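You operate a simulated robot arm through the tools that you are given. There is no shell and no other tool.

The job below is to be done with a simulated robot arm. You get a single attempt, and the scene is never put back.

JOB
Log the card's lot, seat it in the blue sleeve and tag it.
Fine: stand it on the blue square, label to the lens, and press the yellow button once; down to the floor of the sleeve; tag with the card's age on the yellow square. Set down upright: what you pick out.

Only the result counts: the job must be done as asked and must still hold three seconds after the hand-in. Knocking over, shifting, dropping, spilling or breaking anything else fails it.

ROBOT AND FRAMES
A 7-joint arm with a two-finger parallel gripper, fixed in place. Base frame: the origin is at the foot of the arm, x ahead of it, y to its left, z up. Lengths are in cm, angles in rad, forces in N, time in s.
Its first joint turns from -2.897 to 2.897 rad. Payload 4.4 kg.
The TCP is the grasp point between the finger pads, 2.3 cm short of the fingertips. In the tool frame z runs along the fingers and y along their closing line. The gripper opens to 9.4 cm. The fingers are 3.8 cm wide and 1 cm thick; the gripper's body (5.4 by 9.6 cm) begins 3.9 cm behind the TCP.
Orientation is that of the tool frame in the base frame, as a unit quaternion [x, y, z, w]. With the fingers straight down and closing along the base's y, the tool's x points along the base's -x, its y along +y and its z along -z.

CONTROLS
- The arm moves only by the tool jog_arm. Its argument "deltas" is a list of rows, each a list of 7 numbers: the shift along the tool's x, y, z in units of 300 mm (1.0 is 300 mm), then the turn, a rotation vector about the tool's x, y, z in units of 180 degrees (1.0 is 180 degrees), then the closure, from 0 (fully open) to 1 (shut). In form: [[dx, dy, dz, wx, wy, wz, grip], ...]. A call has 1 to 20 rows; each row is the pose to reach, as a shift and turn from the pose commanded when the call began, along the tool's axes at that moment. A call with a number of a shift or a turn outside -1 to 1 is refused whole. Each row takes 0.2 s and may step no farther than 5 cm and 0.15 rad from the row before; otherwise, or with a gripper value out of range, the whole call is refused. Where a pose cannot be reached the arm comes as near as it can. A force on the tool above 40 N (or 10 N above the force at the start of the call, whichever is more), or a blocked arm, ends the call early, and 0.2 s more pass. Each finger travels about 7.2 cm/s and halts on what it meets, pressing with about 33 N; the grip force reading is that of the motor and also rises with nothing between the fingers. The clock runs only during rows and for 0.2 s after the last one: add rows that repeat a pose to give the fingers time. The reply holds the time, the measured pose of the TCP, the force on the tool along the base axes, the opening and the grip force, in the units named above and with some noise, with the torque about the TCP (base axes, N m) and any sound that the robot's microphone picked up.
- Cameras (640 x 400 px; columns grow to the right, rows downward): "scene" is fixed at [23.32, -51.34, 160.58]; the picture's right is [0.28, -0.96, 0.00], its down [-0.55, -0.16, -0.82] and it looks along [0.79, 0.23, -0.57] (base axes); focal length 373 px, centre (320, 200). "wrist" rides on the gripper at [8.6, 1.6, -7.4] in the tool frame; the picture's right is [-0.18, 0.98, 0.00], its down [-0.58, -0.11, -0.81] and it looks along [-0.79, -0.15, 0.59] (tool axes); focal length 243 px, centre (320, 200). There is no depth. A picture from a camera that has moved, and an enlarged one, comes with that camera's place and axes in the base frame and with its lens. The place of the scene camera against the robot may be out by one fixed shift of up to 2.5 cm in any direction.
- get_image(camera): a new picture of that camera. The clock stands still meanwhile.
- close_up(camera, box): a new picture of the part [left, top, right, bottom] of that camera's present view, enlarged. The clock stands still meanwhile.
- close_job(): hands the job in; it is judged then, once.

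Nothing tells you positions but the pictures and the camera data. Unless the task says otherwise, let go and move clear before handing in.

The tools are called after "Request:" as a command line: name --pt "numbers of a row" for each row, then --argument value for the rest, lists and objects as JSON in quotes. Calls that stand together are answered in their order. jog_arm: Moves the arm, as the interface text tells. Its arguments: {"type":"object","properties":{"deltas":{"type":"array"}},"required":["deltas"]} The other tools are called the same way: get_image (camera) takes a picture; close_up (camera, box) takes an enlarged picture of a part of a camera's view; close_job () hands the job in.

At the start:

```text
time_s: 0.0
tcp_pos: [65.66, -6.11, 126.0]
orientation: [0.0, 1.0, 0.0, 0.0]
force: [0.6, 0.7, -0.4]
torque: [0.0, 0.04, 0.01]
opening: 9.41
grip_force: 0.0
```

scene: 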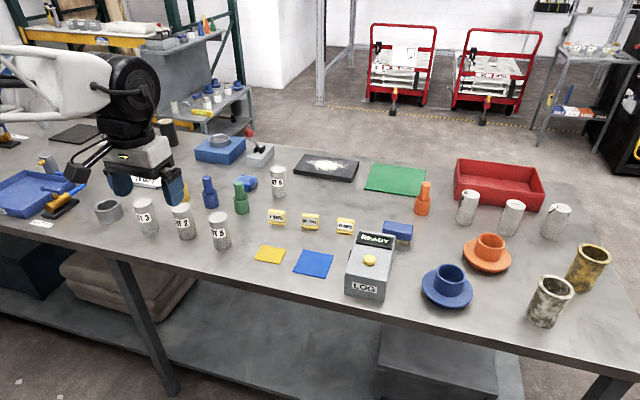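
wrist: 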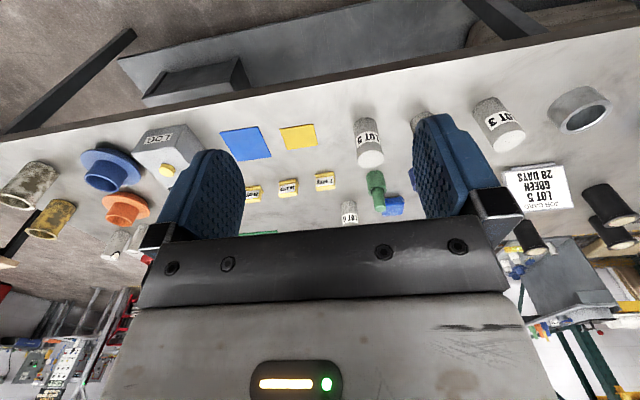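

I see a bench with cylinders labelled by lot, a logging box with a yellow button, blue and yellow squares, tags and sleeves, and a job card near the gripper. I'll read the card and labels up close first.

Request:
close_up --camera "wrist" --box '[480, 140, 600, 215]'

Request:
close_up --camera "scene" --box '[90, 150, 250, 250]'

Request:
close_up --camera "scene" --box '[240, 190, 400, 290]'

Request:
close_up --camera "scene" --box '[330, 220, 490, 320]'

Request:
close_up --camera "wrist" --box '[200, 110, 440, 260]'

```text
5.33 times, centred on (540, 178) of wrist
camera zoom: at [56.99, -4.33, 133.37], right [0.18, 0.98, 0.0], down [0.58, -0.11, 0.81], along [0.79, -0.15, -0.59], focal length 1294 px, centre (-853, 320)
```

zoom: 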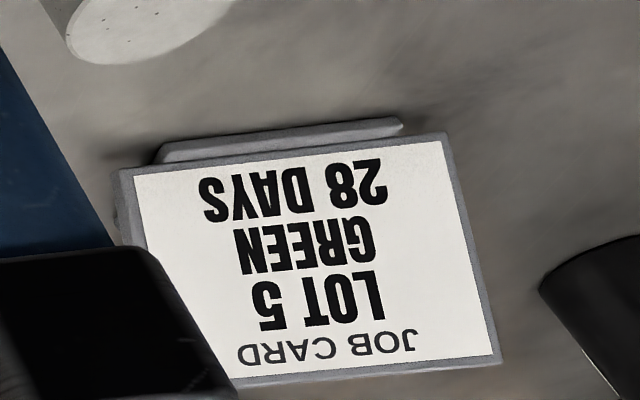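

```text
4.00 times, centred on (170, 200) of scene
camera zoom: at [23.32, -51.34, 160.58], right [0.28, -0.96, 0.0], down [-0.55, -0.16, -0.82], along [0.79, 0.23, -0.57], focal length 1494 px, centre (920, 200)
```

zoom: 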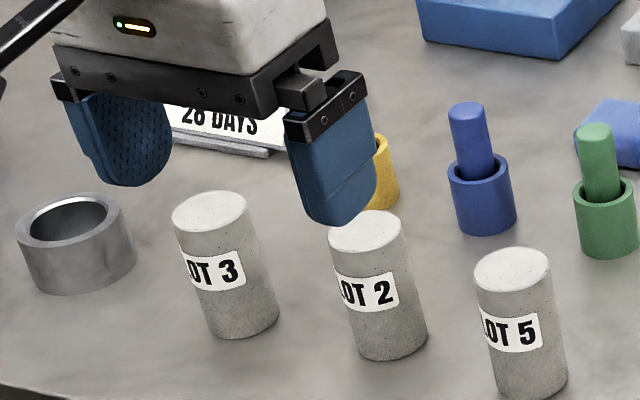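

```text
4.00 times, centred on (320, 240) of scene
camera zoom: at [23.32, -51.34, 160.58], right [0.28, -0.96, 0.0], down [-0.55, -0.16, -0.82], along [0.79, 0.23, -0.57], focal length 1494 px, centre (320, 40)
```

zoom: 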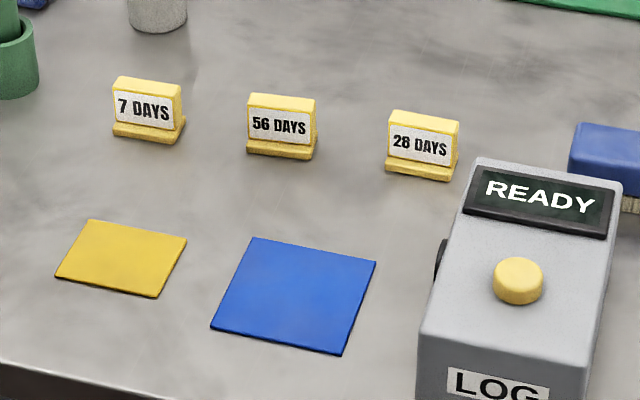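

```text
4.00 times, centred on (410, 270) of scene
camera zoom: at [23.32, -51.34, 160.58], right [0.28, -0.96, 0.0], down [-0.55, -0.16, -0.82], along [0.79, 0.23, -0.57], focal length 1494 px, centre (-40, -80)
```

zoom: 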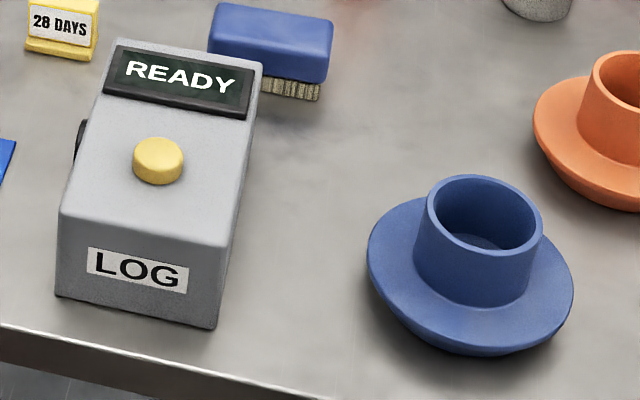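

```text
2.67 times, centred on (320, 185) of wrist
camera zoom: at [56.99, -4.33, 133.37], right [0.18, 0.98, 0.0], down [0.58, -0.11, 0.81], along [0.79, -0.15, -0.59], focal length 647 px, centre (320, 240)
```

zoom: 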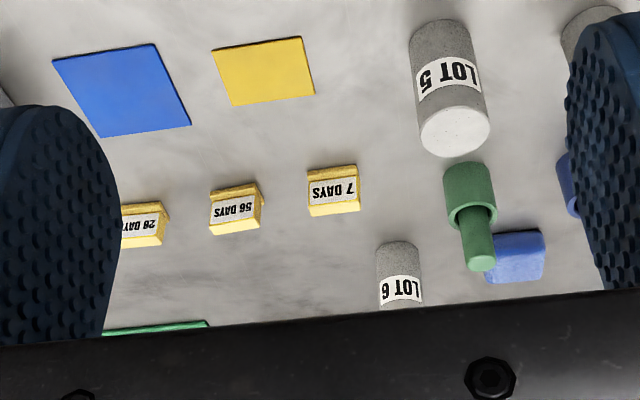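

The card reads LOT 5 / GREEN / 28 DAYS, so I need the LOT 5 cylinder and the 28 DAYS tag, with the blue sleeve named in the job. To triangulate positions I'll move the wrist camera sideways in free space and take new views.

Request:
jog_arm --pt "0 -0.15 0 0 0 0 0" --pt "0 -0.3 0 0 0 0 0" --pt "0 -0.45 0 0 0 0 0" --pt "0 -0.6 0 0 0 0 0" --pt "0 -0.7 0 0 0 0 0" --pt "0 -0.7 0 0 0 0 0"

```text
time_s: 1.4
tcp_pos: [65.67, -26.89, 125.75]
orientation: [0.001, 1.0, -0.001, 0.001]
force: [-0.9, 0.4, -0.9]
torque: [0.01, -0.03, 0.02]
opening: 9.41
grip_force: 0.1
```

Request:
get_image --camera "wrist"

Request:
get_image --camera "scene"

```text
taken
camera wrist: at [57.02, -25.14, 133.04], right [0.18, 0.98, 0.0], down [0.58, -0.11, 0.81], along [0.79, -0.15, -0.59], focal length 243 px, centre (320, 200)
```

wrist: 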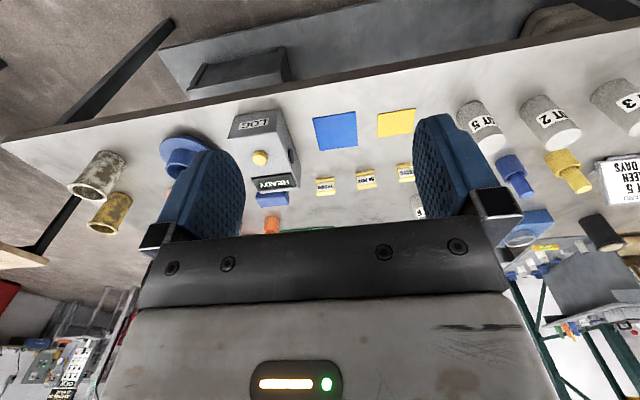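

```text
taken
```

scene: 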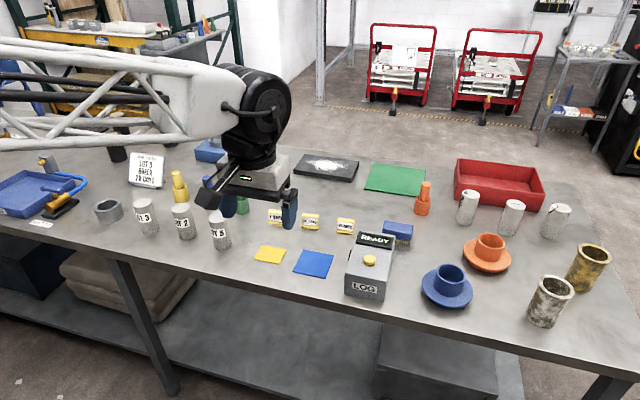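

The table top works out to about z = 90, with its near edge at x ≈ 79. LOT 5 is near (89, -1), the blue square near (90, -28) and the blue sleeve near (90, -62), so I'll test the reach over the bench at a safe height and look again.

Request:
jog_arm --pt "-0.14 0 0 0 0 0 0" --pt "-0.28 0 0 0 0 0 0" --pt "-0.42 0 0 0 0 0 0" --pt "-0.56 0 0 0 0 0 0" --pt "-0.7 0 0 0 0 0 0" --pt "-0.8 0 0 0 0 0 0" --pt "-0.8 0 0 0 0 0 0"

```text
time_s: 3.0
tcp_pos: [89.88, -27.07, 126.23]
orientation: [0.0, 1.0, 0.0, 0.0]
force: [0.7, -0.2, 0.6]
torque: [-0.02, 0.02, -0.01]
opening: 9.39
grip_force: 0.1
```

Request:
get_image --camera "wrist"

Request:
jog_arm --pt "-0.14 0 0 0 0 0 0" --pt "-0.28 0 0 0 0 0 0" --pt "-0.42 0 0 0 0 0 0" --pt "-0.56 0 0 0 0 0 0" --pt "-0.56 0 0 0 0 0 0"

Request:
get_image --camera "wrist"

Request:
get_image --camera "scene"

```text
taken
camera wrist: at [81.11, -25.4, 133.58], right [0.18, 0.98, 0.0], down [0.58, -0.11, 0.81], along [0.79, -0.15, -0.59], focal length 243 px, centre (320, 200)
```

wrist: 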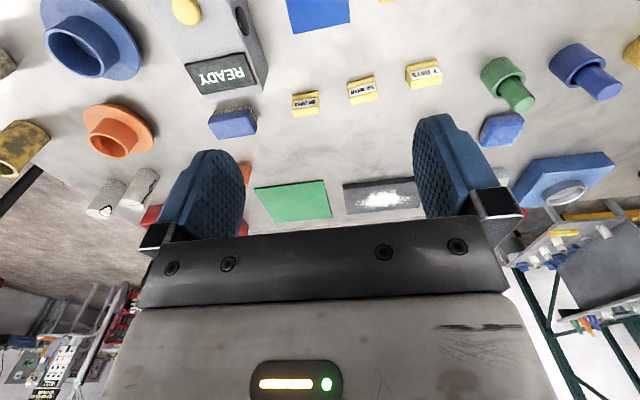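

```text
time_s: 4.2
tcp_pos: [106.7, -27.0, 125.99]
orientation: [0.0, 1.0, 0.0, 0.0]
force: [0.5, 0.7, -0.9]
torque: [0.0, 0.01, 0.01]
opening: 9.41
grip_force: 0.2
```

```text
taken
camera wrist: at [98.0, -25.23, 133.33], right [0.18, 0.98, 0.0], down [0.58, -0.11, 0.81], along [0.79, -0.15, -0.59], focal length 243 px, centre (320, 200)
```

wrist: 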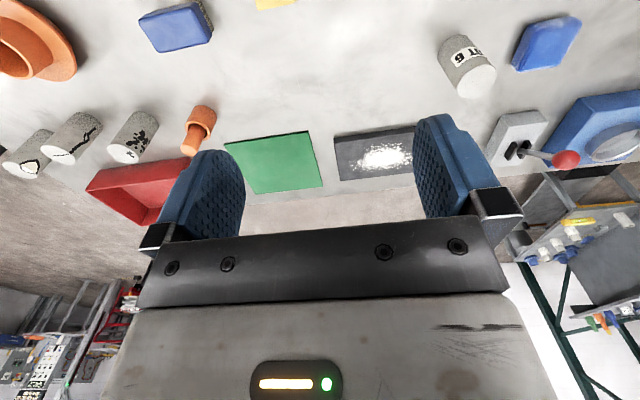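

```text
taken
```

scene: 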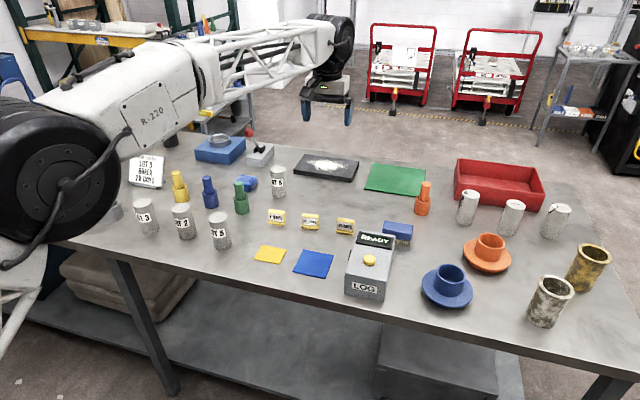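

The arm reached x = 106.7, y = -27 at this height, so the far items look reachable. Next I'll move to a lower viewpoint in front of LOT 5 to fix its position and which way its label faces.

Request:
jog_arm --pt "0.11 0.0963 0.04 0 0 0 0" --pt "0.22 0.1926 0.08 0 0 0 0" --pt "0.33 0.2889 0.12 0 0 0 0" --pt "0.44 0.3852 0.16 0 0 0 0" --pt "0.55 0.4815 0.2 0 0 0 0" --pt "0.66 0.5778 0.24 0 0 0 0" --pt "0.77 0.6741 0.28 0 0 0 0" --pt "0.88 0.7704 0.32 0 0 0 0" --pt "0.99 0.8667 0.36 0 0 0 0" --pt "0.99 0.8667 0.36 0 0 0 0"

Request:
get_image --camera "wrist"

```text
time_s: 6.4
tcp_pos: [76.89, -0.98, 115.32]
orientation: [0.0, 1.0, 0.0, 0.0]
force: [1.0, -0.2, 0.5]
torque: [0.02, -0.01, 0.02]
opening: 9.41
grip_force: 0.0
```

```text
taken
camera wrist: at [68.1, 0.78, 122.64], right [0.18, 0.98, 0.0], down [0.58, -0.11, 0.81], along [0.79, -0.15, -0.59], focal length 243 px, centre (320, 200)
```

wrist: 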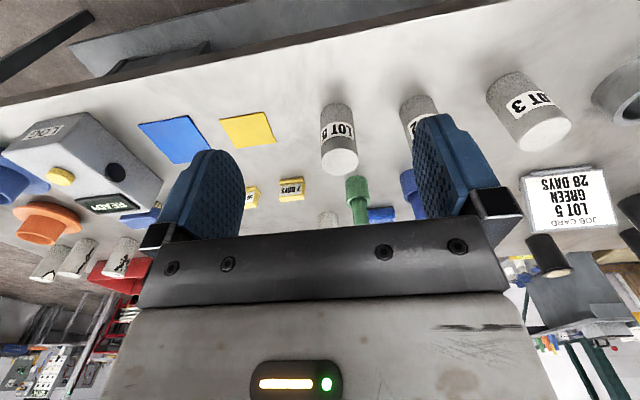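

LOT 5 now sits near the middle of the view, between the fingers. I'll enlarge it, the logging box lens and the tags.

Request:
close_up --camera "wrist" --box '[270, 80, 430, 180]'

Request:
close_up --camera "wrist" --box '[0, 90, 240, 240]'

Request:
close_up --camera "scene" --box '[180, 190, 260, 240]'

```text
4.00 times, centred on (350, 130) of wrist
camera zoom: at [68.1, 0.78, 122.64], right [0.18, 0.98, 0.0], down [0.58, -0.11, 0.81], along [0.79, -0.15, -0.59], focal length 970 px, centre (200, 480)
```

zoom: 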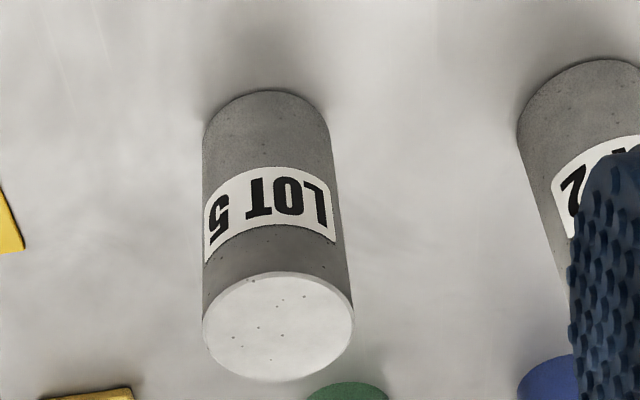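

```text
2.67 times, centred on (120, 165) of wrist
camera zoom: at [68.1, 0.78, 122.64], right [0.18, 0.98, 0.0], down [0.58, -0.11, 0.81], along [0.79, -0.15, -0.59], focal length 647 px, centre (853, 293)
```

zoom: 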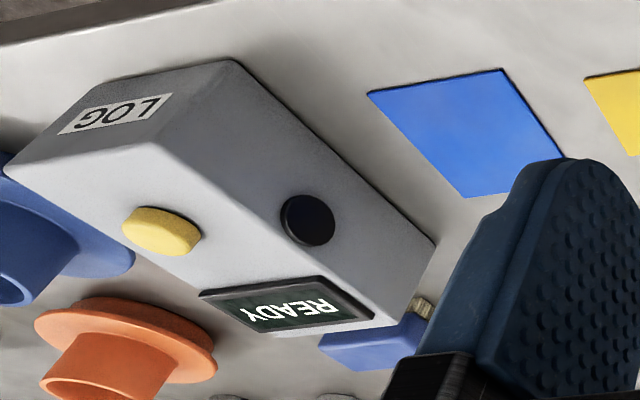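

```text
8.00 times, centred on (220, 215) of scene
camera zoom: at [23.32, -51.34, 160.58], right [0.28, -0.96, 0.0], down [-0.55, -0.16, -0.82], along [0.79, 0.23, -0.57], focal length 2987 px, centre (1120, 80)
```

zoom: 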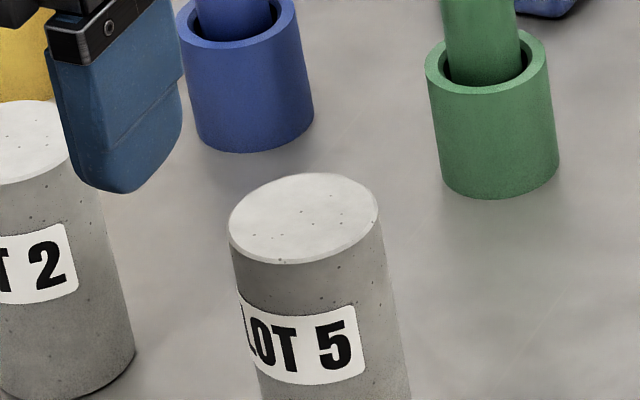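

The view gives LOT 5 at about (90.6, -0.9), 4.9 cm wide and 10 cm tall, with its label facing -x. The blue square is centred near (91, -28) and the lens on the box faces +y, so the card must turn +90° about vertical. I'll turn the gripper -90° now so that placing can be done in the standard orientation.

Request:
jog_arm --pt "0 0 0 0 0 0.0455 0" --pt "0 0 0 0 0 0.091 0" --pt "0 0 0 0 0 0.1365 0" --pt "0 0 0 0 0 0.182 0" --pt "0 0 0 0 0 0.2275 0" --pt "0 0 0 0 0 0.273 0" --pt "0 0 0 0 0 0.3185 0" --pt "0 0 0 0 0 0.364 0" --pt "0 0 0 0 0 0.4095 0" --pt "0 0 0 0 0 0.455 0" --pt "0 0 0 0 0 0.5 0" --pt "0 0 0 0 0 0.5 0"

Request:
get_image --camera "wrist"

Request:
get_image --camera "scene"

```text
time_s: 9.0
tcp_pos: [76.82, -0.99, 115.3]
orientation: [0.708, 0.706, 0.0, 0.0]
force: [0.8, -0.3, -0.9]
torque: [-0.02, -0.01, 0.0]
opening: 9.41
grip_force: 0.1
```

```text
taken
camera wrist: at [78.38, 7.77, 122.58], right [0.98, -0.19, 0.0], down [-0.11, -0.58, 0.81], along [-0.15, -0.79, -0.59], focal length 243 px, centre (320, 200)
```

wrist: 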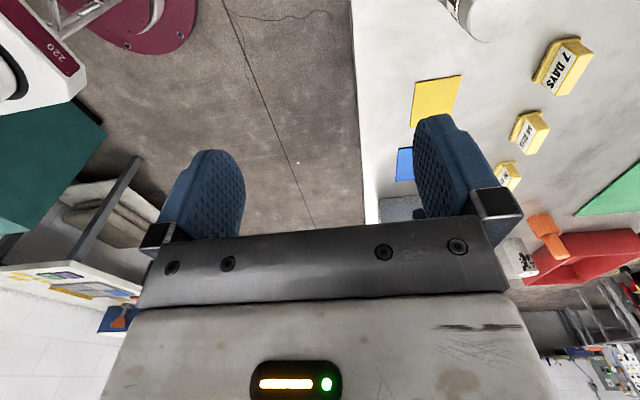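

```text
taken
```

scene: 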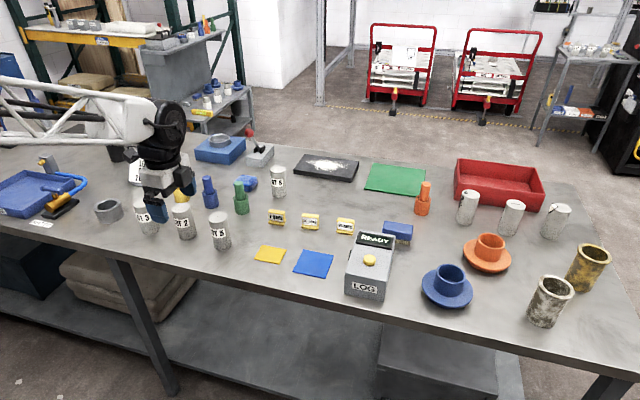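

The gripper turned cleanly. Now I'll move over LOT 5 at height and lower to just above it, to check centring before grasping.

Request:
jog_arm --pt "0 0.115 0 0 0 0 0" --pt "0 0.23 0 0 0 0 0" --pt "0 0.345 0 0 0 0 0" --pt "0.003 0.459 0 0 0 0 0" --pt "0.003 0.459 0.08 0 0 0 0" --pt "0.003 0.459 0.16 0 0 0 0" --pt "0.003 0.459 0.24 0 0 0 0" --pt "0.003 0.459 0.24 0 0 0 0"

Request:
get_image --camera "wrist"

Request:
get_image --camera "scene"

```text
time_s: 10.8
tcp_pos: [90.29, -0.79, 107.82]
orientation: [0.707, 0.707, 0.0, 0.001]
force: [-0.8, -0.4, -0.5]
torque: [0.0, -0.02, 0.01]
opening: 9.38
grip_force: 0.1
```

```text
taken
camera wrist: at [91.98, 7.88, 115.19], right [0.98, -0.18, 0.0], down [-0.11, -0.58, 0.81], along [-0.15, -0.79, -0.59], focal length 243 px, centre (320, 200)
```

wrist: 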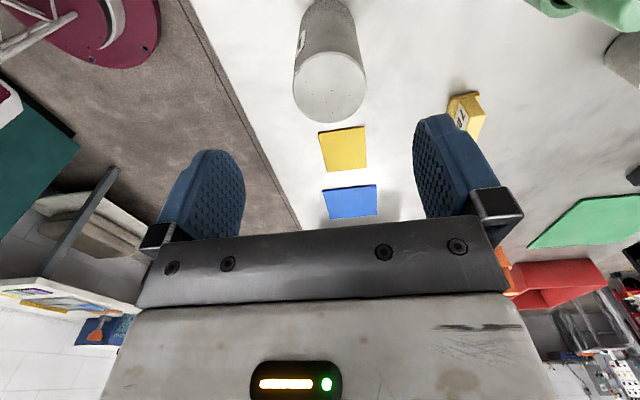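

```text
taken
```

scene: 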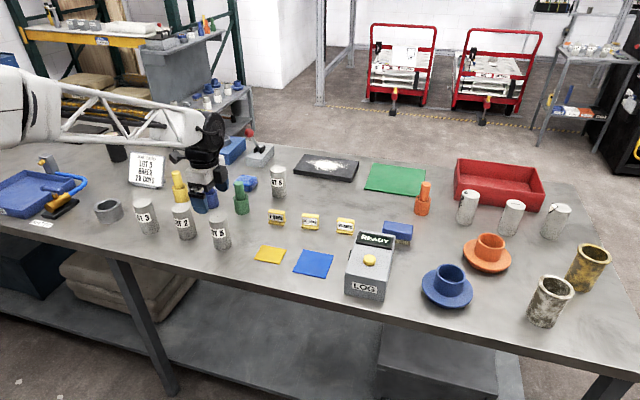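

LOT 5's top is centred slightly ahead of the TCP, giving it at about (91.0, -0.9) with its top near z = 99.5. I'll centre, descend to z ≈ 97.2 and close the fingers.

Request:
jog_arm --pt "-0.003 0.024 0.03 0 0 0 0" --pt "-0.003 0.024 0.13 0 0 0 0" --pt "-0.003 0.024 0.23 0 0 0 0" --pt "-0.003 0.024 0.3 0 0 0 0" --pt "-0.003 0.024 0.354 0 0 0 0" --pt "-0.003 0.024 0.354 0 0 0 0"

Request:
get_image --camera "wrist"

Request:
get_image --camera "scene"

```text
time_s: 12.2
tcp_pos: [91.31, -1.02, 97.48]
orientation: [0.707, 0.707, 0.001, 0.0]
force: [0.0, -0.2, 1.6]
torque: [0.02, 0.0, -0.01]
opening: 9.37
grip_force: 0.1
```

```text
taken
camera wrist: at [92.88, 7.74, 104.75], right [0.98, -0.18, 0.0], down [-0.11, -0.58, 0.81], along [-0.15, -0.79, -0.59], focal length 243 px, centre (320, 200)
```

wrist: 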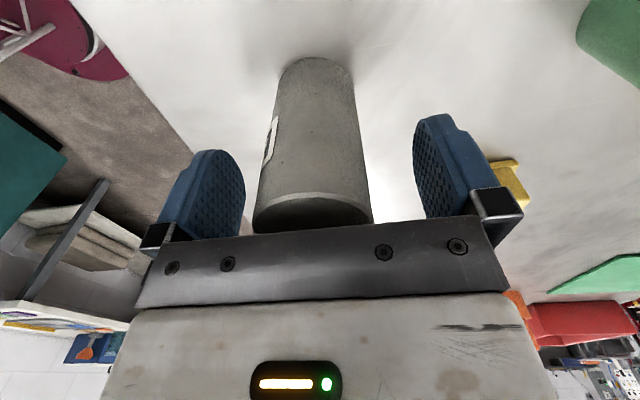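

```text
taken
```

scene: 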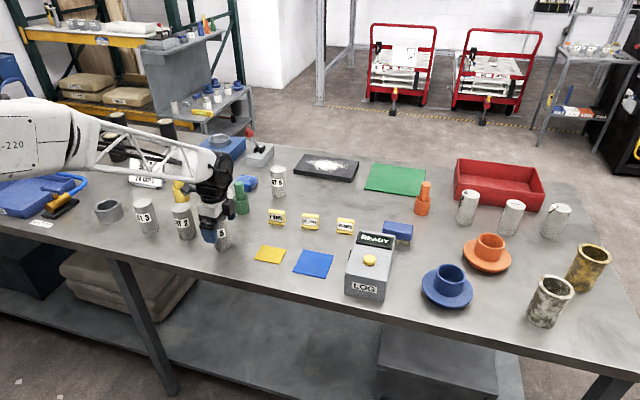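

The cylinder sits between the pads, about 0.3 cm toward -x of centre. I'll nudge to centre and close.

Request:
jog_arm --pt "0 -0.008 0 0 0 0 0" --pt "0 -0.008 0 0 0 0 0.3" --pt "0 -0.008 0 0 0 0 0.6" --pt "0 -0.008 0 0 0 0 1" --pt "0 -0.008 0 0 0 0 1" --pt "0 -0.008 0 0 0 0 1"

Request:
get_image --camera "wrist"

```text
time_s: 13.6
tcp_pos: [91.15, -0.99, 97.44]
orientation: [0.707, 0.707, 0.0, 0.0]
force: [-1.3, -0.7, 1.5]
torque: [-0.07, 0.03, -0.04]
opening: 4.99
grip_force: 33.1
```

```text
taken
camera wrist: at [92.67, 7.7, 104.76], right [0.98, -0.18, 0.0], down [-0.11, -0.58, 0.81], along [-0.15, -0.79, -0.59], focal length 243 px, centre (320, 200)
```

wrist: 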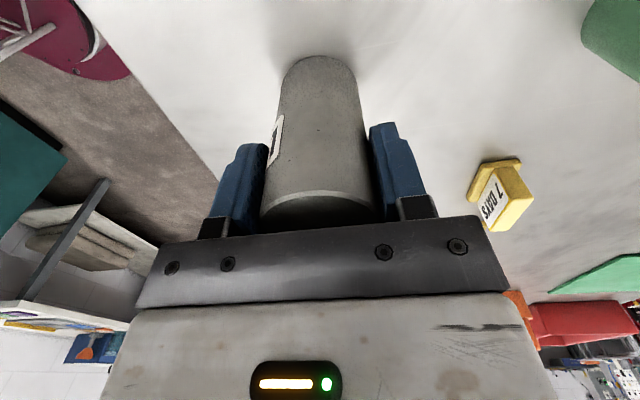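

Gripped: opening 4.99 cm at 33 N. I'll lift it straight up about 14 cm.

Request:
jog_arm --pt "0 0 -0.05 0 0 0 1" --pt "0 0 -0.15 0 0 0 1" --pt "0 0 -0.25 0 0 0 1" --pt "0 0 -0.35 0 0 0 1" --pt "0 0 -0.45 0 0 0 1" --pt "0 0 -0.467 0 0 0 1" --pt "0 0 -0.467 0 0 0 1"

Request:
get_image --camera "scene"

```text
time_s: 15.2
tcp_pos: [90.86, -0.94, 111.35]
orientation: [0.707, 0.707, 0.0, 0.0]
force: [0.6, -0.5, 0.6]
torque: [-0.01, 0.05, -0.02]
opening: 0.02
grip_force: 32.7
```

```text
taken
```

scene: 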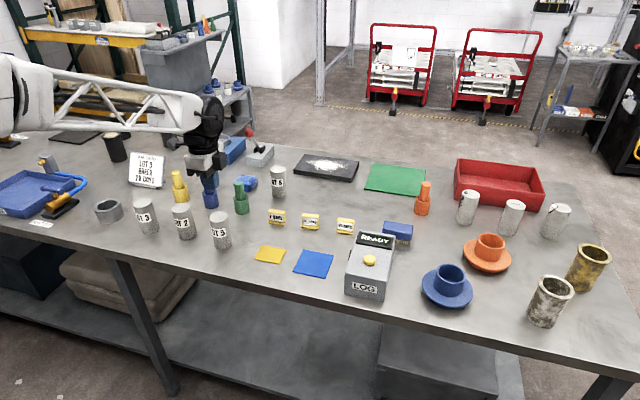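

The fingers closed to zero: the cylinder slipped out and still appears to stand where it was. I'll inspect it before trying again.

Request:
close_up --camera "scene" --box '[160, 170, 280, 245]'

Request:
get_image --camera "wrist"

```text
5.33 times, centred on (220, 208) of scene
camera zoom: at [23.32, -51.34, 160.58], right [0.28, -0.96, 0.0], down [-0.55, -0.16, -0.82], along [0.79, 0.23, -0.57], focal length 1992 px, centre (853, 160)
```

zoom: 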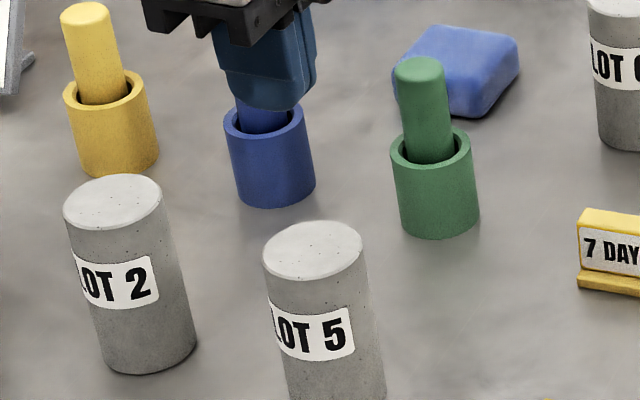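

```text
taken
camera wrist: at [92.49, 7.77, 118.71], right [0.98, -0.18, 0.0], down [-0.11, -0.58, 0.81], along [-0.15, -0.79, -0.59], focal length 243 px, centre (320, 200)
```

wrist: 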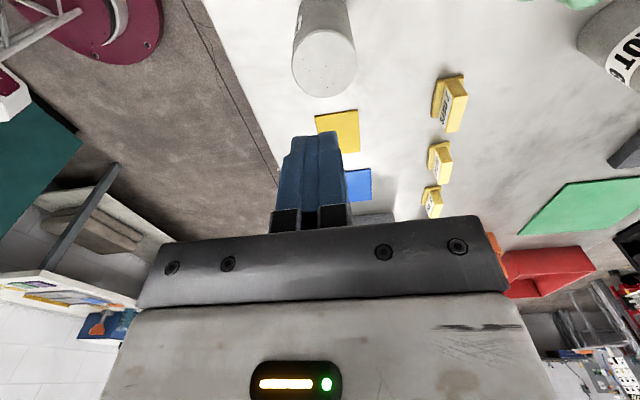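

LOT 5 still stands upright in place, so the grip just slipped during the lift. I'll reopen, go down a little deeper and grip again, then lift very slowly while watching the opening.

Request:
jog_arm --pt "0 0 0 0 0 0 0" --pt "0 0 0 0 0 0 0" --pt "0 0 0 0 0 0 0" --pt "0 0 0 0 0 0 0" --pt "0 0 0.1 0 0 0 0" --pt "0 0.004 0.2 0 0 0 0" --pt "0 0.004 0.3 0 0 0 0" --pt "0 0.004 0.4 0 0 0 0" --pt "0 0.004 0.47 0 0 0 0" --pt "0 0.004 0.485 0 0 0 0" --pt "0 0.004 0.485 0 0 0 0"

Request:
get_image --camera "wrist"

```text
time_s: 17.6
tcp_pos: [91.12, -0.86, 97.08]
orientation: [0.707, 0.708, 0.0, 0.0]
force: [0.7, -0.1, -0.2]
torque: [-0.02, 0.04, -0.03]
opening: 9.42
grip_force: 0.1
```

```text
taken
camera wrist: at [92.82, 7.79, 104.39], right [0.98, -0.18, 0.0], down [-0.11, -0.58, 0.81], along [-0.15, -0.79, -0.59], focal length 243 px, centre (320, 200)
```

wrist: 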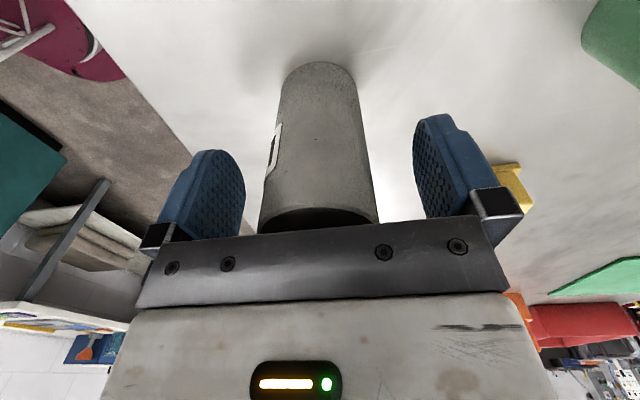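

Centred well. I'll lower 0.5 cm more, close, and raise only 0.6 cm very slowly to see the load.

Request:
jog_arm --pt "0 0 0.016 0 0 0 0" --pt "0 0 0.016 0 0 0 0.4" --pt "0 0 0.016 0 0 0 1" --pt "0 0 0.016 0 0 0 1" --pt "0 0 0.016 0 0 0 1" --pt "0 0 0.016 0 0 0 1" --pt "0 0 0.013 0 0 0 1" --pt "0 0 0.01 0 0 0 1" --pt "0 0 0.007 0 0 0 1" --pt "0 0 0.004 0 0 0 1" --pt "0 0 0.0 0 0 0 1" --pt "0 0 -0.004 0 0 0 1"

Request:
get_image --camera "wrist"

```text
time_s: 20.2
tcp_pos: [91.28, -0.97, 97.04]
orientation: [0.707, 0.707, 0.0, 0.0]
force: [-0.9, -0.4, -4.1]
torque: [0.04, 0.02, -0.01]
opening: 4.96
grip_force: 32.8
```

```text
taken
camera wrist: at [92.78, 7.72, 104.43], right [0.98, -0.18, 0.0], down [-0.11, -0.58, 0.81], along [-0.15, -0.79, -0.59], focal length 243 px, centre (320, 200)
```

wrist: 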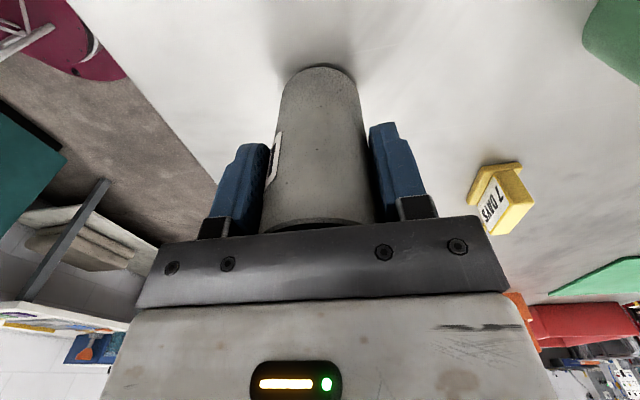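

The force reads about -4 N in z, so it is taking the cylinder's weight. I'll keep raising slowly.

Request:
jog_arm --pt "0 0 -0.005 0 0 0 1" --pt "0 0 -0.01 0 0 0 1" --pt "0 0 -0.016 0 0 0 1" --pt "0 0 -0.023 0 0 0 1" --pt "0 0 -0.031 0 0 0 1" --pt "0 0 -0.04 0 0 0 1" --pt "0 0 -0.049 0 0 0 1" --pt "0 0 -0.058 0 0 0 1" --pt "0 0 -0.067 0 0 0 1" --pt "0 0 -0.076 0 0 0 1"

Request:
get_image --camera "wrist"

Request:
close_up --camera "scene" --box '[160, 170, 280, 245]'

```text
time_s: 22.4
tcp_pos: [91.15, -1.01, 99.07]
orientation: [0.707, 0.707, 0.0, 0.0]
force: [0.0, -0.2, -4.4]
torque: [-0.01, 0.0, -0.03]
opening: 4.98
grip_force: 33.3
```

```text
taken
camera wrist: at [92.7, 7.8, 106.6], right [0.98, -0.18, 0.0], down [-0.11, -0.58, 0.81], along [-0.15, -0.79, -0.59], focal length 243 px, centre (320, 200)
```

wrist: 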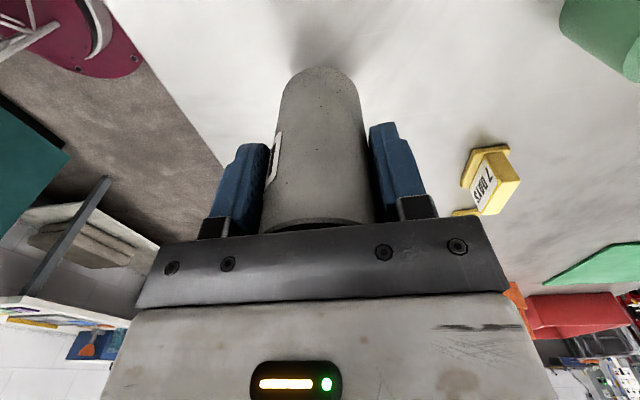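

```text
5.33 times, centred on (220, 208) of scene
camera zoom: at [23.32, -51.34, 160.58], right [0.28, -0.96, 0.0], down [-0.55, -0.16, -0.82], along [0.79, 0.23, -0.57], focal length 1992 px, centre (853, 160)
```

zoom: 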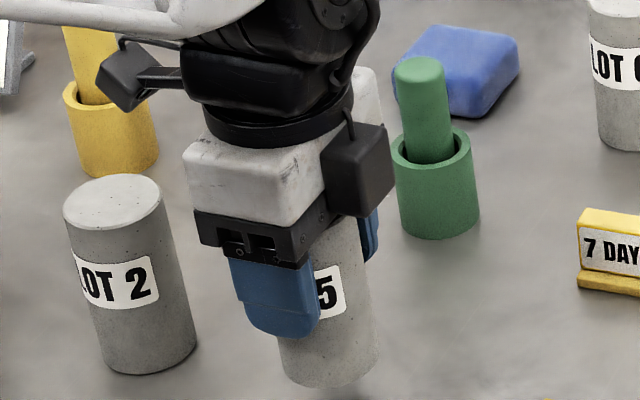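

It lifted about 2.5 cm with no slip, so gentle motion works. Next I'll carry it smoothly 27 cm to -y over the blue square, turning +90° about vertical on the way.

Request:
jog_arm --pt "-0.0056 0 0 0 0 -0.0031 1" --pt "-0.0221 0 0 0 0 -0.0122 1" --pt "-0.0491 0 0 0 0 -0.0273 1" --pt "-0.0861 0 0 0 0 -0.0477 1" --pt "-0.1321 0 0 0 0 -0.0732 1" --pt "-0.1858 0 0 0 0 -0.1031 1" --pt "-0.2462 0 0 0 0 -0.1365 1" --pt "-0.3115 0 0 0 0 -0.1727 1" --pt "-0.3803 0 0 0 0 -0.2109 1" --pt "-0.4509 0 0 0 0 -0.25 1" --pt "-0.5214 0 0 0 0 -0.2891 1" --pt "-0.5902 0 0 0 0 -0.3273 1" --pt "-0.6555 0 0 0 0 -0.3635 1" --pt "-0.7159 0 0 0 0 -0.3969 1" --pt "-0.7696 0 0 0 0 -0.4268 1" --pt "-0.8156 0 0 0 0 -0.4523 1" --pt "-0.8526 0 0 0 0 -0.4728 1" --pt "-0.8796 0 0 0 0 -0.4878 1" --pt "-0.8961 0 0 0 0 -0.4969 1" --pt "-0.9017 0 0 0 0 -0.5 1"

Request:
get_image --camera "wrist"

Request:
get_image --camera "scene"

```text
time_s: 26.6
tcp_pos: [91.13, -28.0, 99.28]
orientation: [0.0, 1.0, 0.001, 0.0]
force: [-0.1, -0.1, -5.0]
torque: [0.0, -0.03, 0.0]
opening: 4.99
grip_force: 33.1
```

```text
taken
camera wrist: at [82.45, -26.31, 106.57], right [0.18, 0.98, 0.0], down [0.58, -0.11, 0.81], along [0.79, -0.15, -0.59], focal length 243 px, centre (320, 200)
```

wrist: 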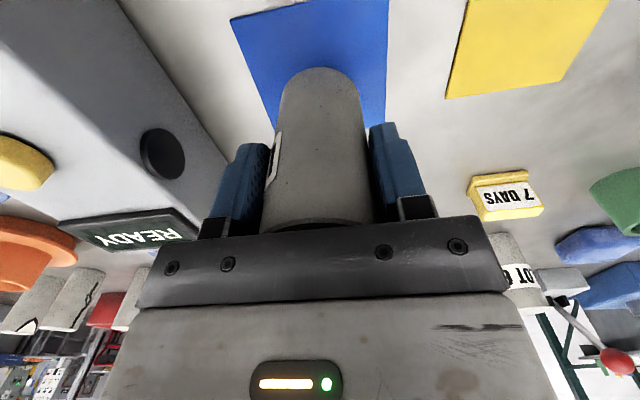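

```text
taken
```

scene: 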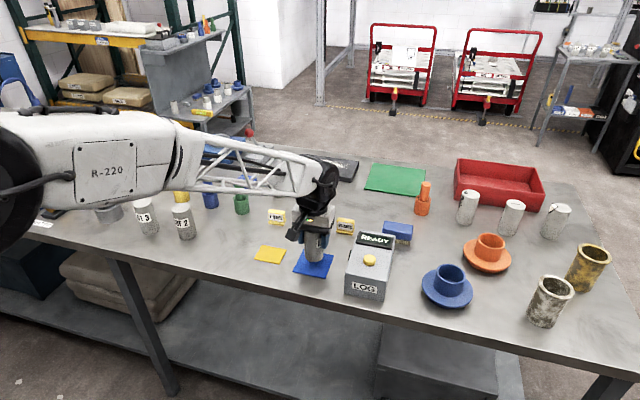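

LOT 5 is above the blue square and the label appears on the -y side, toward the lens. I'll zoom in to check the square alignment and label before lowering.

Request:
close_up --camera "wrist" --box '[200, 0, 440, 240]'

Request:
close_up --camera "scene" --box '[260, 200, 400, 300]'

```text
1.67 times, centred on (320, 120) of wrist
camera zoom: at [82.45, -26.31, 106.57], right [0.18, 0.98, 0.0], down [0.58, -0.11, 0.81], along [0.79, -0.15, -0.59], focal length 404 px, centre (320, 333)
```

zoom: 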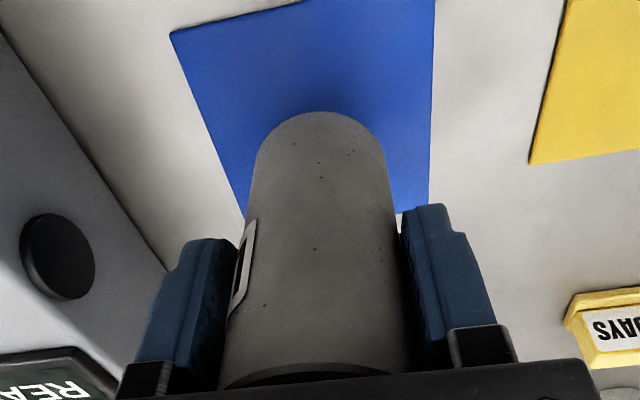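

```text
4.00 times, centred on (330, 250) of scene
camera zoom: at [23.32, -51.34, 160.58], right [0.28, -0.96, 0.0], down [-0.55, -0.16, -0.82], along [0.79, 0.23, -0.57], focal length 1494 px, centre (280, 0)
```

zoom: 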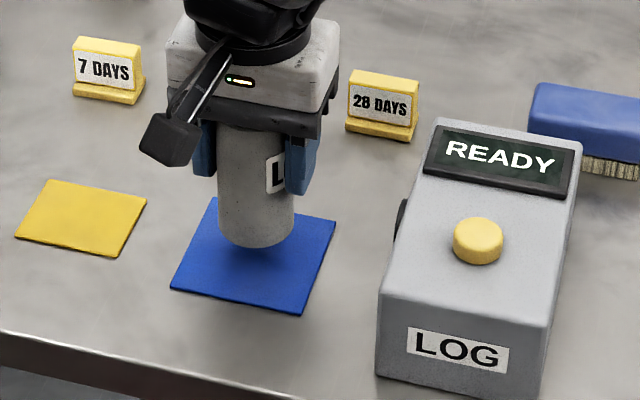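

The card hangs above the square and the label looks about right for the lens (near 275° azimuth against 272° needed). I'll lower it slowly toward the square.

Request:
jog_arm --pt "0 0 0.006 0 0 0 1" --pt "0 0 0.016 0 0 0 1" --pt "0 0 0.028 0 0 0 1" --pt "0 0 0.04 0 0 0 1" --pt "0 0 0.052 0 0 0 1" --pt "0 0 0.062 0 0 0 1" --pt "0 0 0.07 0 0 0 1" --pt "0 0 0.076 0 0 0 1" --pt "0 0 0.078 0 0 0 1" --pt "0 0 0.078 0 0 0 1"

Request:
close_up --camera "scene" --box '[280, 220, 360, 280]'

Request:
get_image --camera "wrist"

```text
time_s: 28.8
tcp_pos: [91.08, -27.94, 96.78]
orientation: [0.0, 1.0, 0.0, 0.0]
force: [0.9, 0.3, -5.1]
torque: [0.04, 0.02, -0.02]
opening: 4.96
grip_force: 33.2
```

```text
6.67 times, centred on (320, 250) of scene
camera zoom: at [23.32, -51.34, 160.58], right [0.28, -0.96, 0.0], down [-0.55, -0.16, -0.82], along [0.79, 0.23, -0.57], focal length 2489 px, centre (320, -133)
```

zoom: 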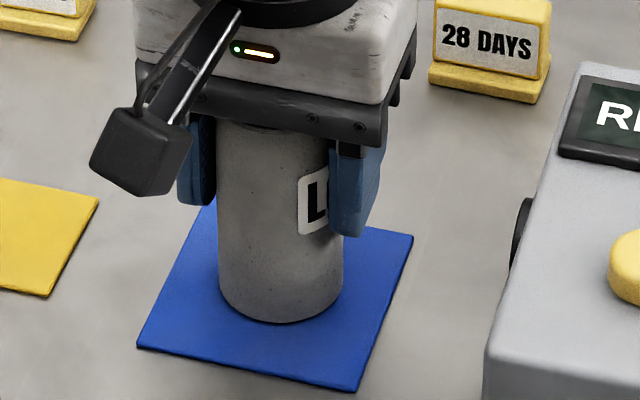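

```text
taken
camera wrist: at [82.51, -26.3, 104.23], right [0.18, 0.98, 0.0], down [0.58, -0.11, 0.81], along [0.79, -0.15, -0.59], focal length 243 px, centre (320, 200)
```

wrist: 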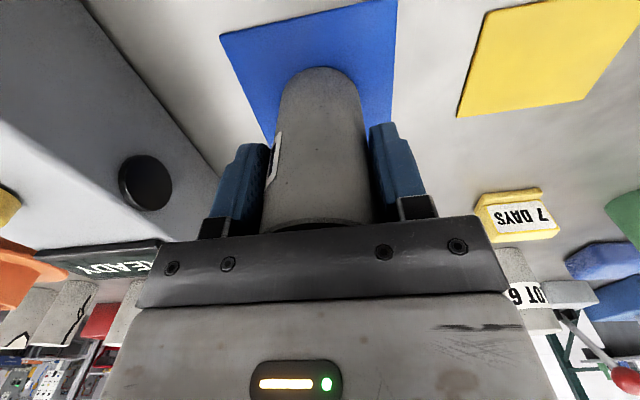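

It is just above the square and centred on it. I'll lower in 1 mm steps until the load comes off.

Request:
jog_arm --pt "0 0 0.0033 0 0 0 1" --pt "0 0 0.0067 0 0 0 1" --pt "0 0 0.0067 0 0 0 1"

```text
time_s: 29.6
tcp_pos: [91.2, -28.08, 96.67]
orientation: [0.0, 1.0, 0.0, 0.0]
force: [-2.3, 2.7, 0.1]
torque: [0.19, 0.15, -0.03]
opening: 4.97
grip_force: 33.0
```

The load has transferred to the square. I'll press in another half millimetre and open.

Request:
jog_arm --pt "0 0 0.0017 0 0 0 1" --pt "0 0 0.0017 0 0 0 0.7" --pt "0 0 0.0017 0 0 0 0.4" --pt "0 0 0.0017 0 0 0 0" --pt "0 0 0.0017 0 0 0 0" --pt "0 0 0.0017 0 0 0 0" --pt "0 0 0.0017 0 0 0 0"

Request:
get_image --camera "wrist"

Request:
close_up --camera "scene" --box '[260, 200, 400, 300]'

```text
time_s: 31.2
tcp_pos: [91.06, -28.24, 96.69]
orientation: [0.0, 1.0, -0.001, 0.001]
force: [0.4, 0.3, -0.4]
torque: [0.02, -0.01, 0.0]
opening: 9.42
grip_force: 0.2
```

```text
taken
camera wrist: at [82.49, -26.44, 104.06], right [0.18, 0.98, 0.0], down [0.58, -0.11, 0.81], along [0.79, -0.15, -0.59], focal length 243 px, centre (320, 200)
```

wrist: 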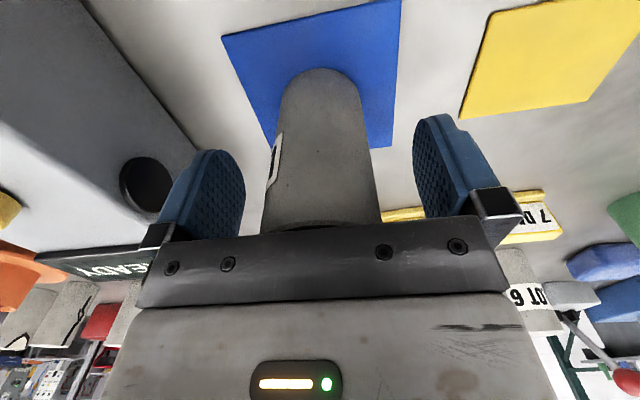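

```text
4.00 times, centred on (330, 250) of scene
camera zoom: at [23.32, -51.34, 160.58], right [0.28, -0.96, 0.0], down [-0.55, -0.16, -0.82], along [0.79, 0.23, -0.57], focal length 1494 px, centre (280, 0)
```

zoom: 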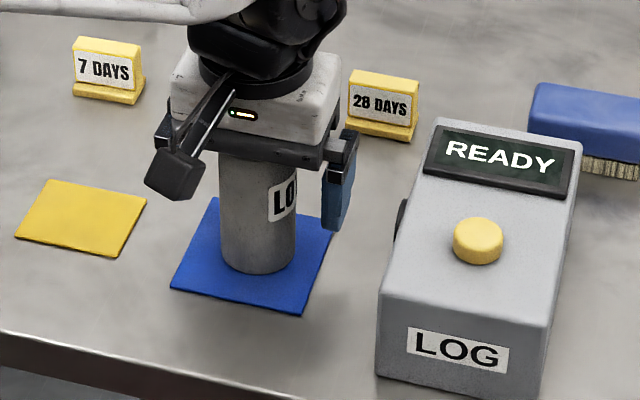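

LOT 5 stands on the blue square with the label toward the box. I'll lift clear straight up, then go check the label from the lens side before pressing anything.

Request:
jog_arm --pt "0 0 -0.03 0 0 0 0" --pt "0 0 -0.09 0 0 0 0" --pt "0 0 -0.17 0 0 0 0" --pt "0 0 -0.27 0 0 0 0" --pt "0 0 -0.38 0 0 0 0" --pt "0 0 -0.5 0 0 0 0" --pt "0 0 -0.6 0 0 0 0" --pt "0 0 -0.6 0 0 0 0"

Request:
jog_arm --pt "0.01 -0.05 0 0 0 -0.045 0" --pt "0.02 -0.1 0 0 0 -0.09 0" --pt "0.03 -0.15 0 0 0 -0.135 0" --pt "0.04 -0.2 0 0 0 -0.18 0" --pt "0.05 -0.25 0 0 0 -0.225 0" --pt "0.06 -0.3 0 0 0 -0.27 0" --pt "0.07 -0.35 0 0 0 -0.315 0" --pt "0.07 -0.4 0 0 0 -0.36 0" --pt "0.07 -0.45 0 0 0 -0.405 0" --pt "0.07 -0.45 0 0 0 -0.45 0" --pt "0.07 -0.45 0 0 0 -0.495 0" --pt "0.07 -0.45 0 0 0 -0.5 0"

Request:
get_image --camera "wrist"

Request:
get_image --camera "scene"

```text
time_s: 33.0
tcp_pos: [91.1, -28.17, 114.86]
orientation: [0.001, 1.0, 0.0, -0.001]
force: [0.3, -0.2, 0.5]
torque: [0.02, 0.0, -0.01]
opening: 9.41
grip_force: 0.0
```

```text
time_s: 35.6
tcp_pos: [89.0, -41.68, 114.78]
orientation: [0.708, -0.706, 0.0, 0.0]
force: [1.1, -0.1, 0.3]
torque: [-0.02, 0.03, 0.02]
opening: 9.41
grip_force: 0.1
```

```text
taken
camera wrist: at [87.4, -50.1, 122.06], right [-0.98, 0.18, 0.0], down [0.11, 0.58, 0.81], along [0.15, 0.79, -0.59], focal length 243 px, centre (320, 200)
```

wrist: 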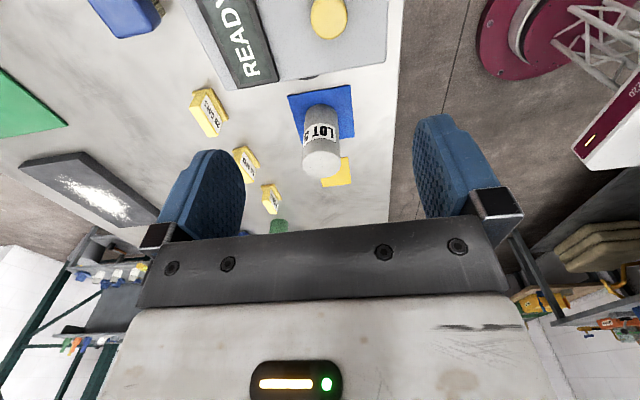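

```text
taken
```

scene: 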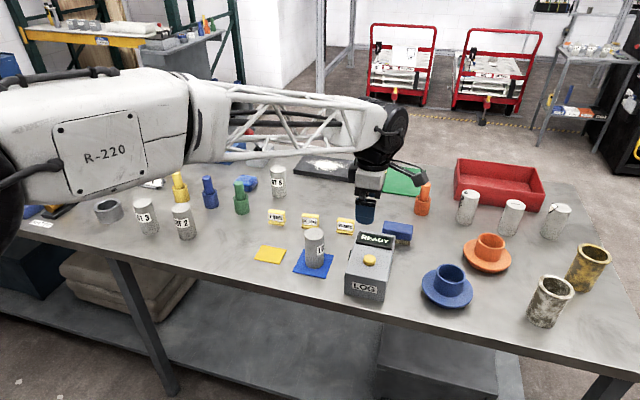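

Request:
close_up --camera "wrist" --box '[260, 70, 380, 190]'

Request:
close_up --camera "wrist" --box '[180, 0, 400, 140]'

Request:
close_up --camera "scene" --box '[280, 210, 400, 305]'

```text
3.33 times, centred on (320, 130) of wrist
camera zoom: at [87.4, -50.1, 122.06], right [-0.98, 0.18, 0.0], down [0.11, 0.58, 0.81], along [0.15, 0.79, -0.59], focal length 809 px, centre (320, 433)
```

zoom: 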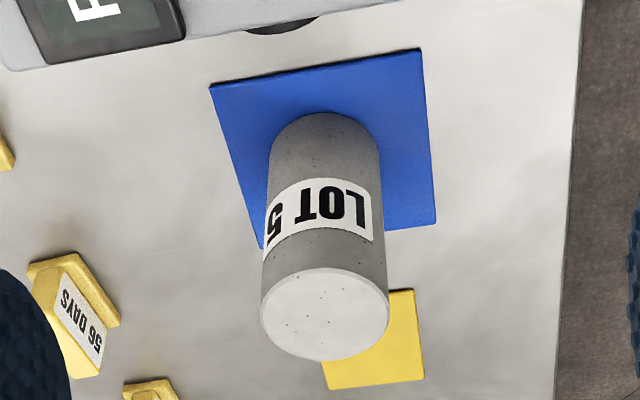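

```text
2.86 times, centred on (290, 70) of wrist
camera zoom: at [87.4, -50.1, 122.06], right [-0.98, 0.18, 0.0], down [0.11, 0.58, 0.81], along [0.15, 0.79, -0.59], focal length 693 px, centre (406, 571)
```

zoom: 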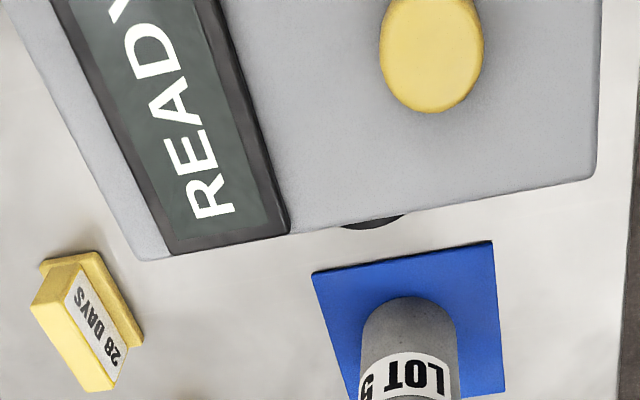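

```text
4.21 times, centred on (340, 258) of scene
camera zoom: at [23.32, -51.34, 160.58], right [0.28, -0.96, 0.0], down [-0.55, -0.16, -0.82], along [0.79, 0.23, -0.57], focal length 1572 px, centre (236, -42)
```

zoom: 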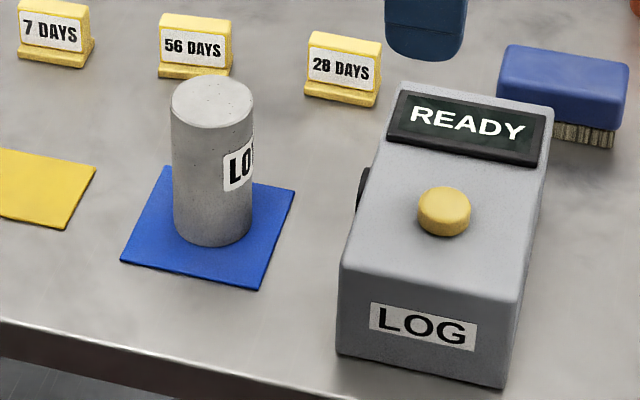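

From the lens side the label reads LOT 5 face-on, so placement is good. The yellow button triangulates to about (88.0, -43.1) with its top near z = 98.5. I'll close the fingers, centre above it and lower part way.

Request:
jog_arm --pt "0.016 0.011 0 0 0 0 1" --pt "0.032 0.022 0 0 0 0 1" --pt "0.0473 0.0333 0 0 0 0 1" --pt "0.0473 0.0333 0 0 0 0 1" --pt "0.0473 0.0333 0.1 0 0 0 1" --pt "0.0473 0.0333 0.2 0 0 0 1" --pt "0.0473 0.0333 0.28 0 0 0 1" --pt "0.0473 0.0333 0.32 0 0 0 1" --pt "0.0473 0.0333 0.32 0 0 0 1"

Request:
get_image --camera "wrist"

Request:
close_up --camera "scene" --box '[280, 200, 420, 305]'

```text
time_s: 37.6
tcp_pos: [88.04, -43.13, 104.9]
orientation: [-0.707, 0.707, 0.0, -0.001]
force: [-0.4, 0.5, -0.1]
torque: [-0.04, 0.01, 0.01]
opening: 0.01
grip_force: 33.2
```

```text
taken
camera wrist: at [86.52, -51.68, 112.29], right [-0.98, 0.18, 0.0], down [0.11, 0.58, 0.81], along [0.15, 0.79, -0.59], focal length 243 px, centre (320, 200)
```

wrist: 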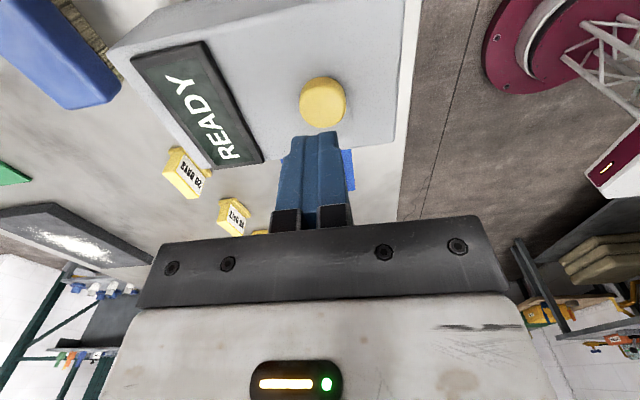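

```text
3.81 times, centred on (350, 252) of scene
camera zoom: at [23.32, -51.34, 160.58], right [0.28, -0.96, 0.0], down [-0.55, -0.16, -0.82], along [0.79, 0.23, -0.57], focal length 1422 px, centre (206, 0)
```

zoom: 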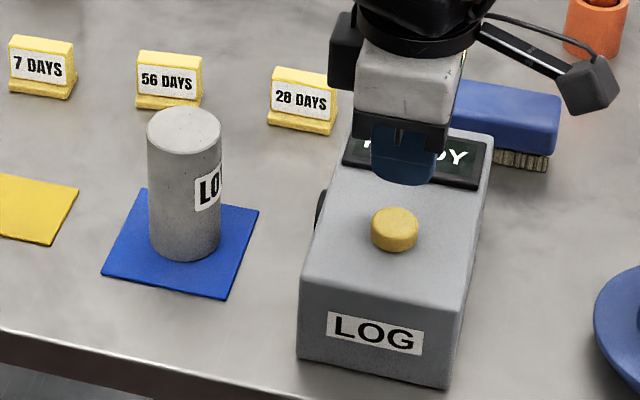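

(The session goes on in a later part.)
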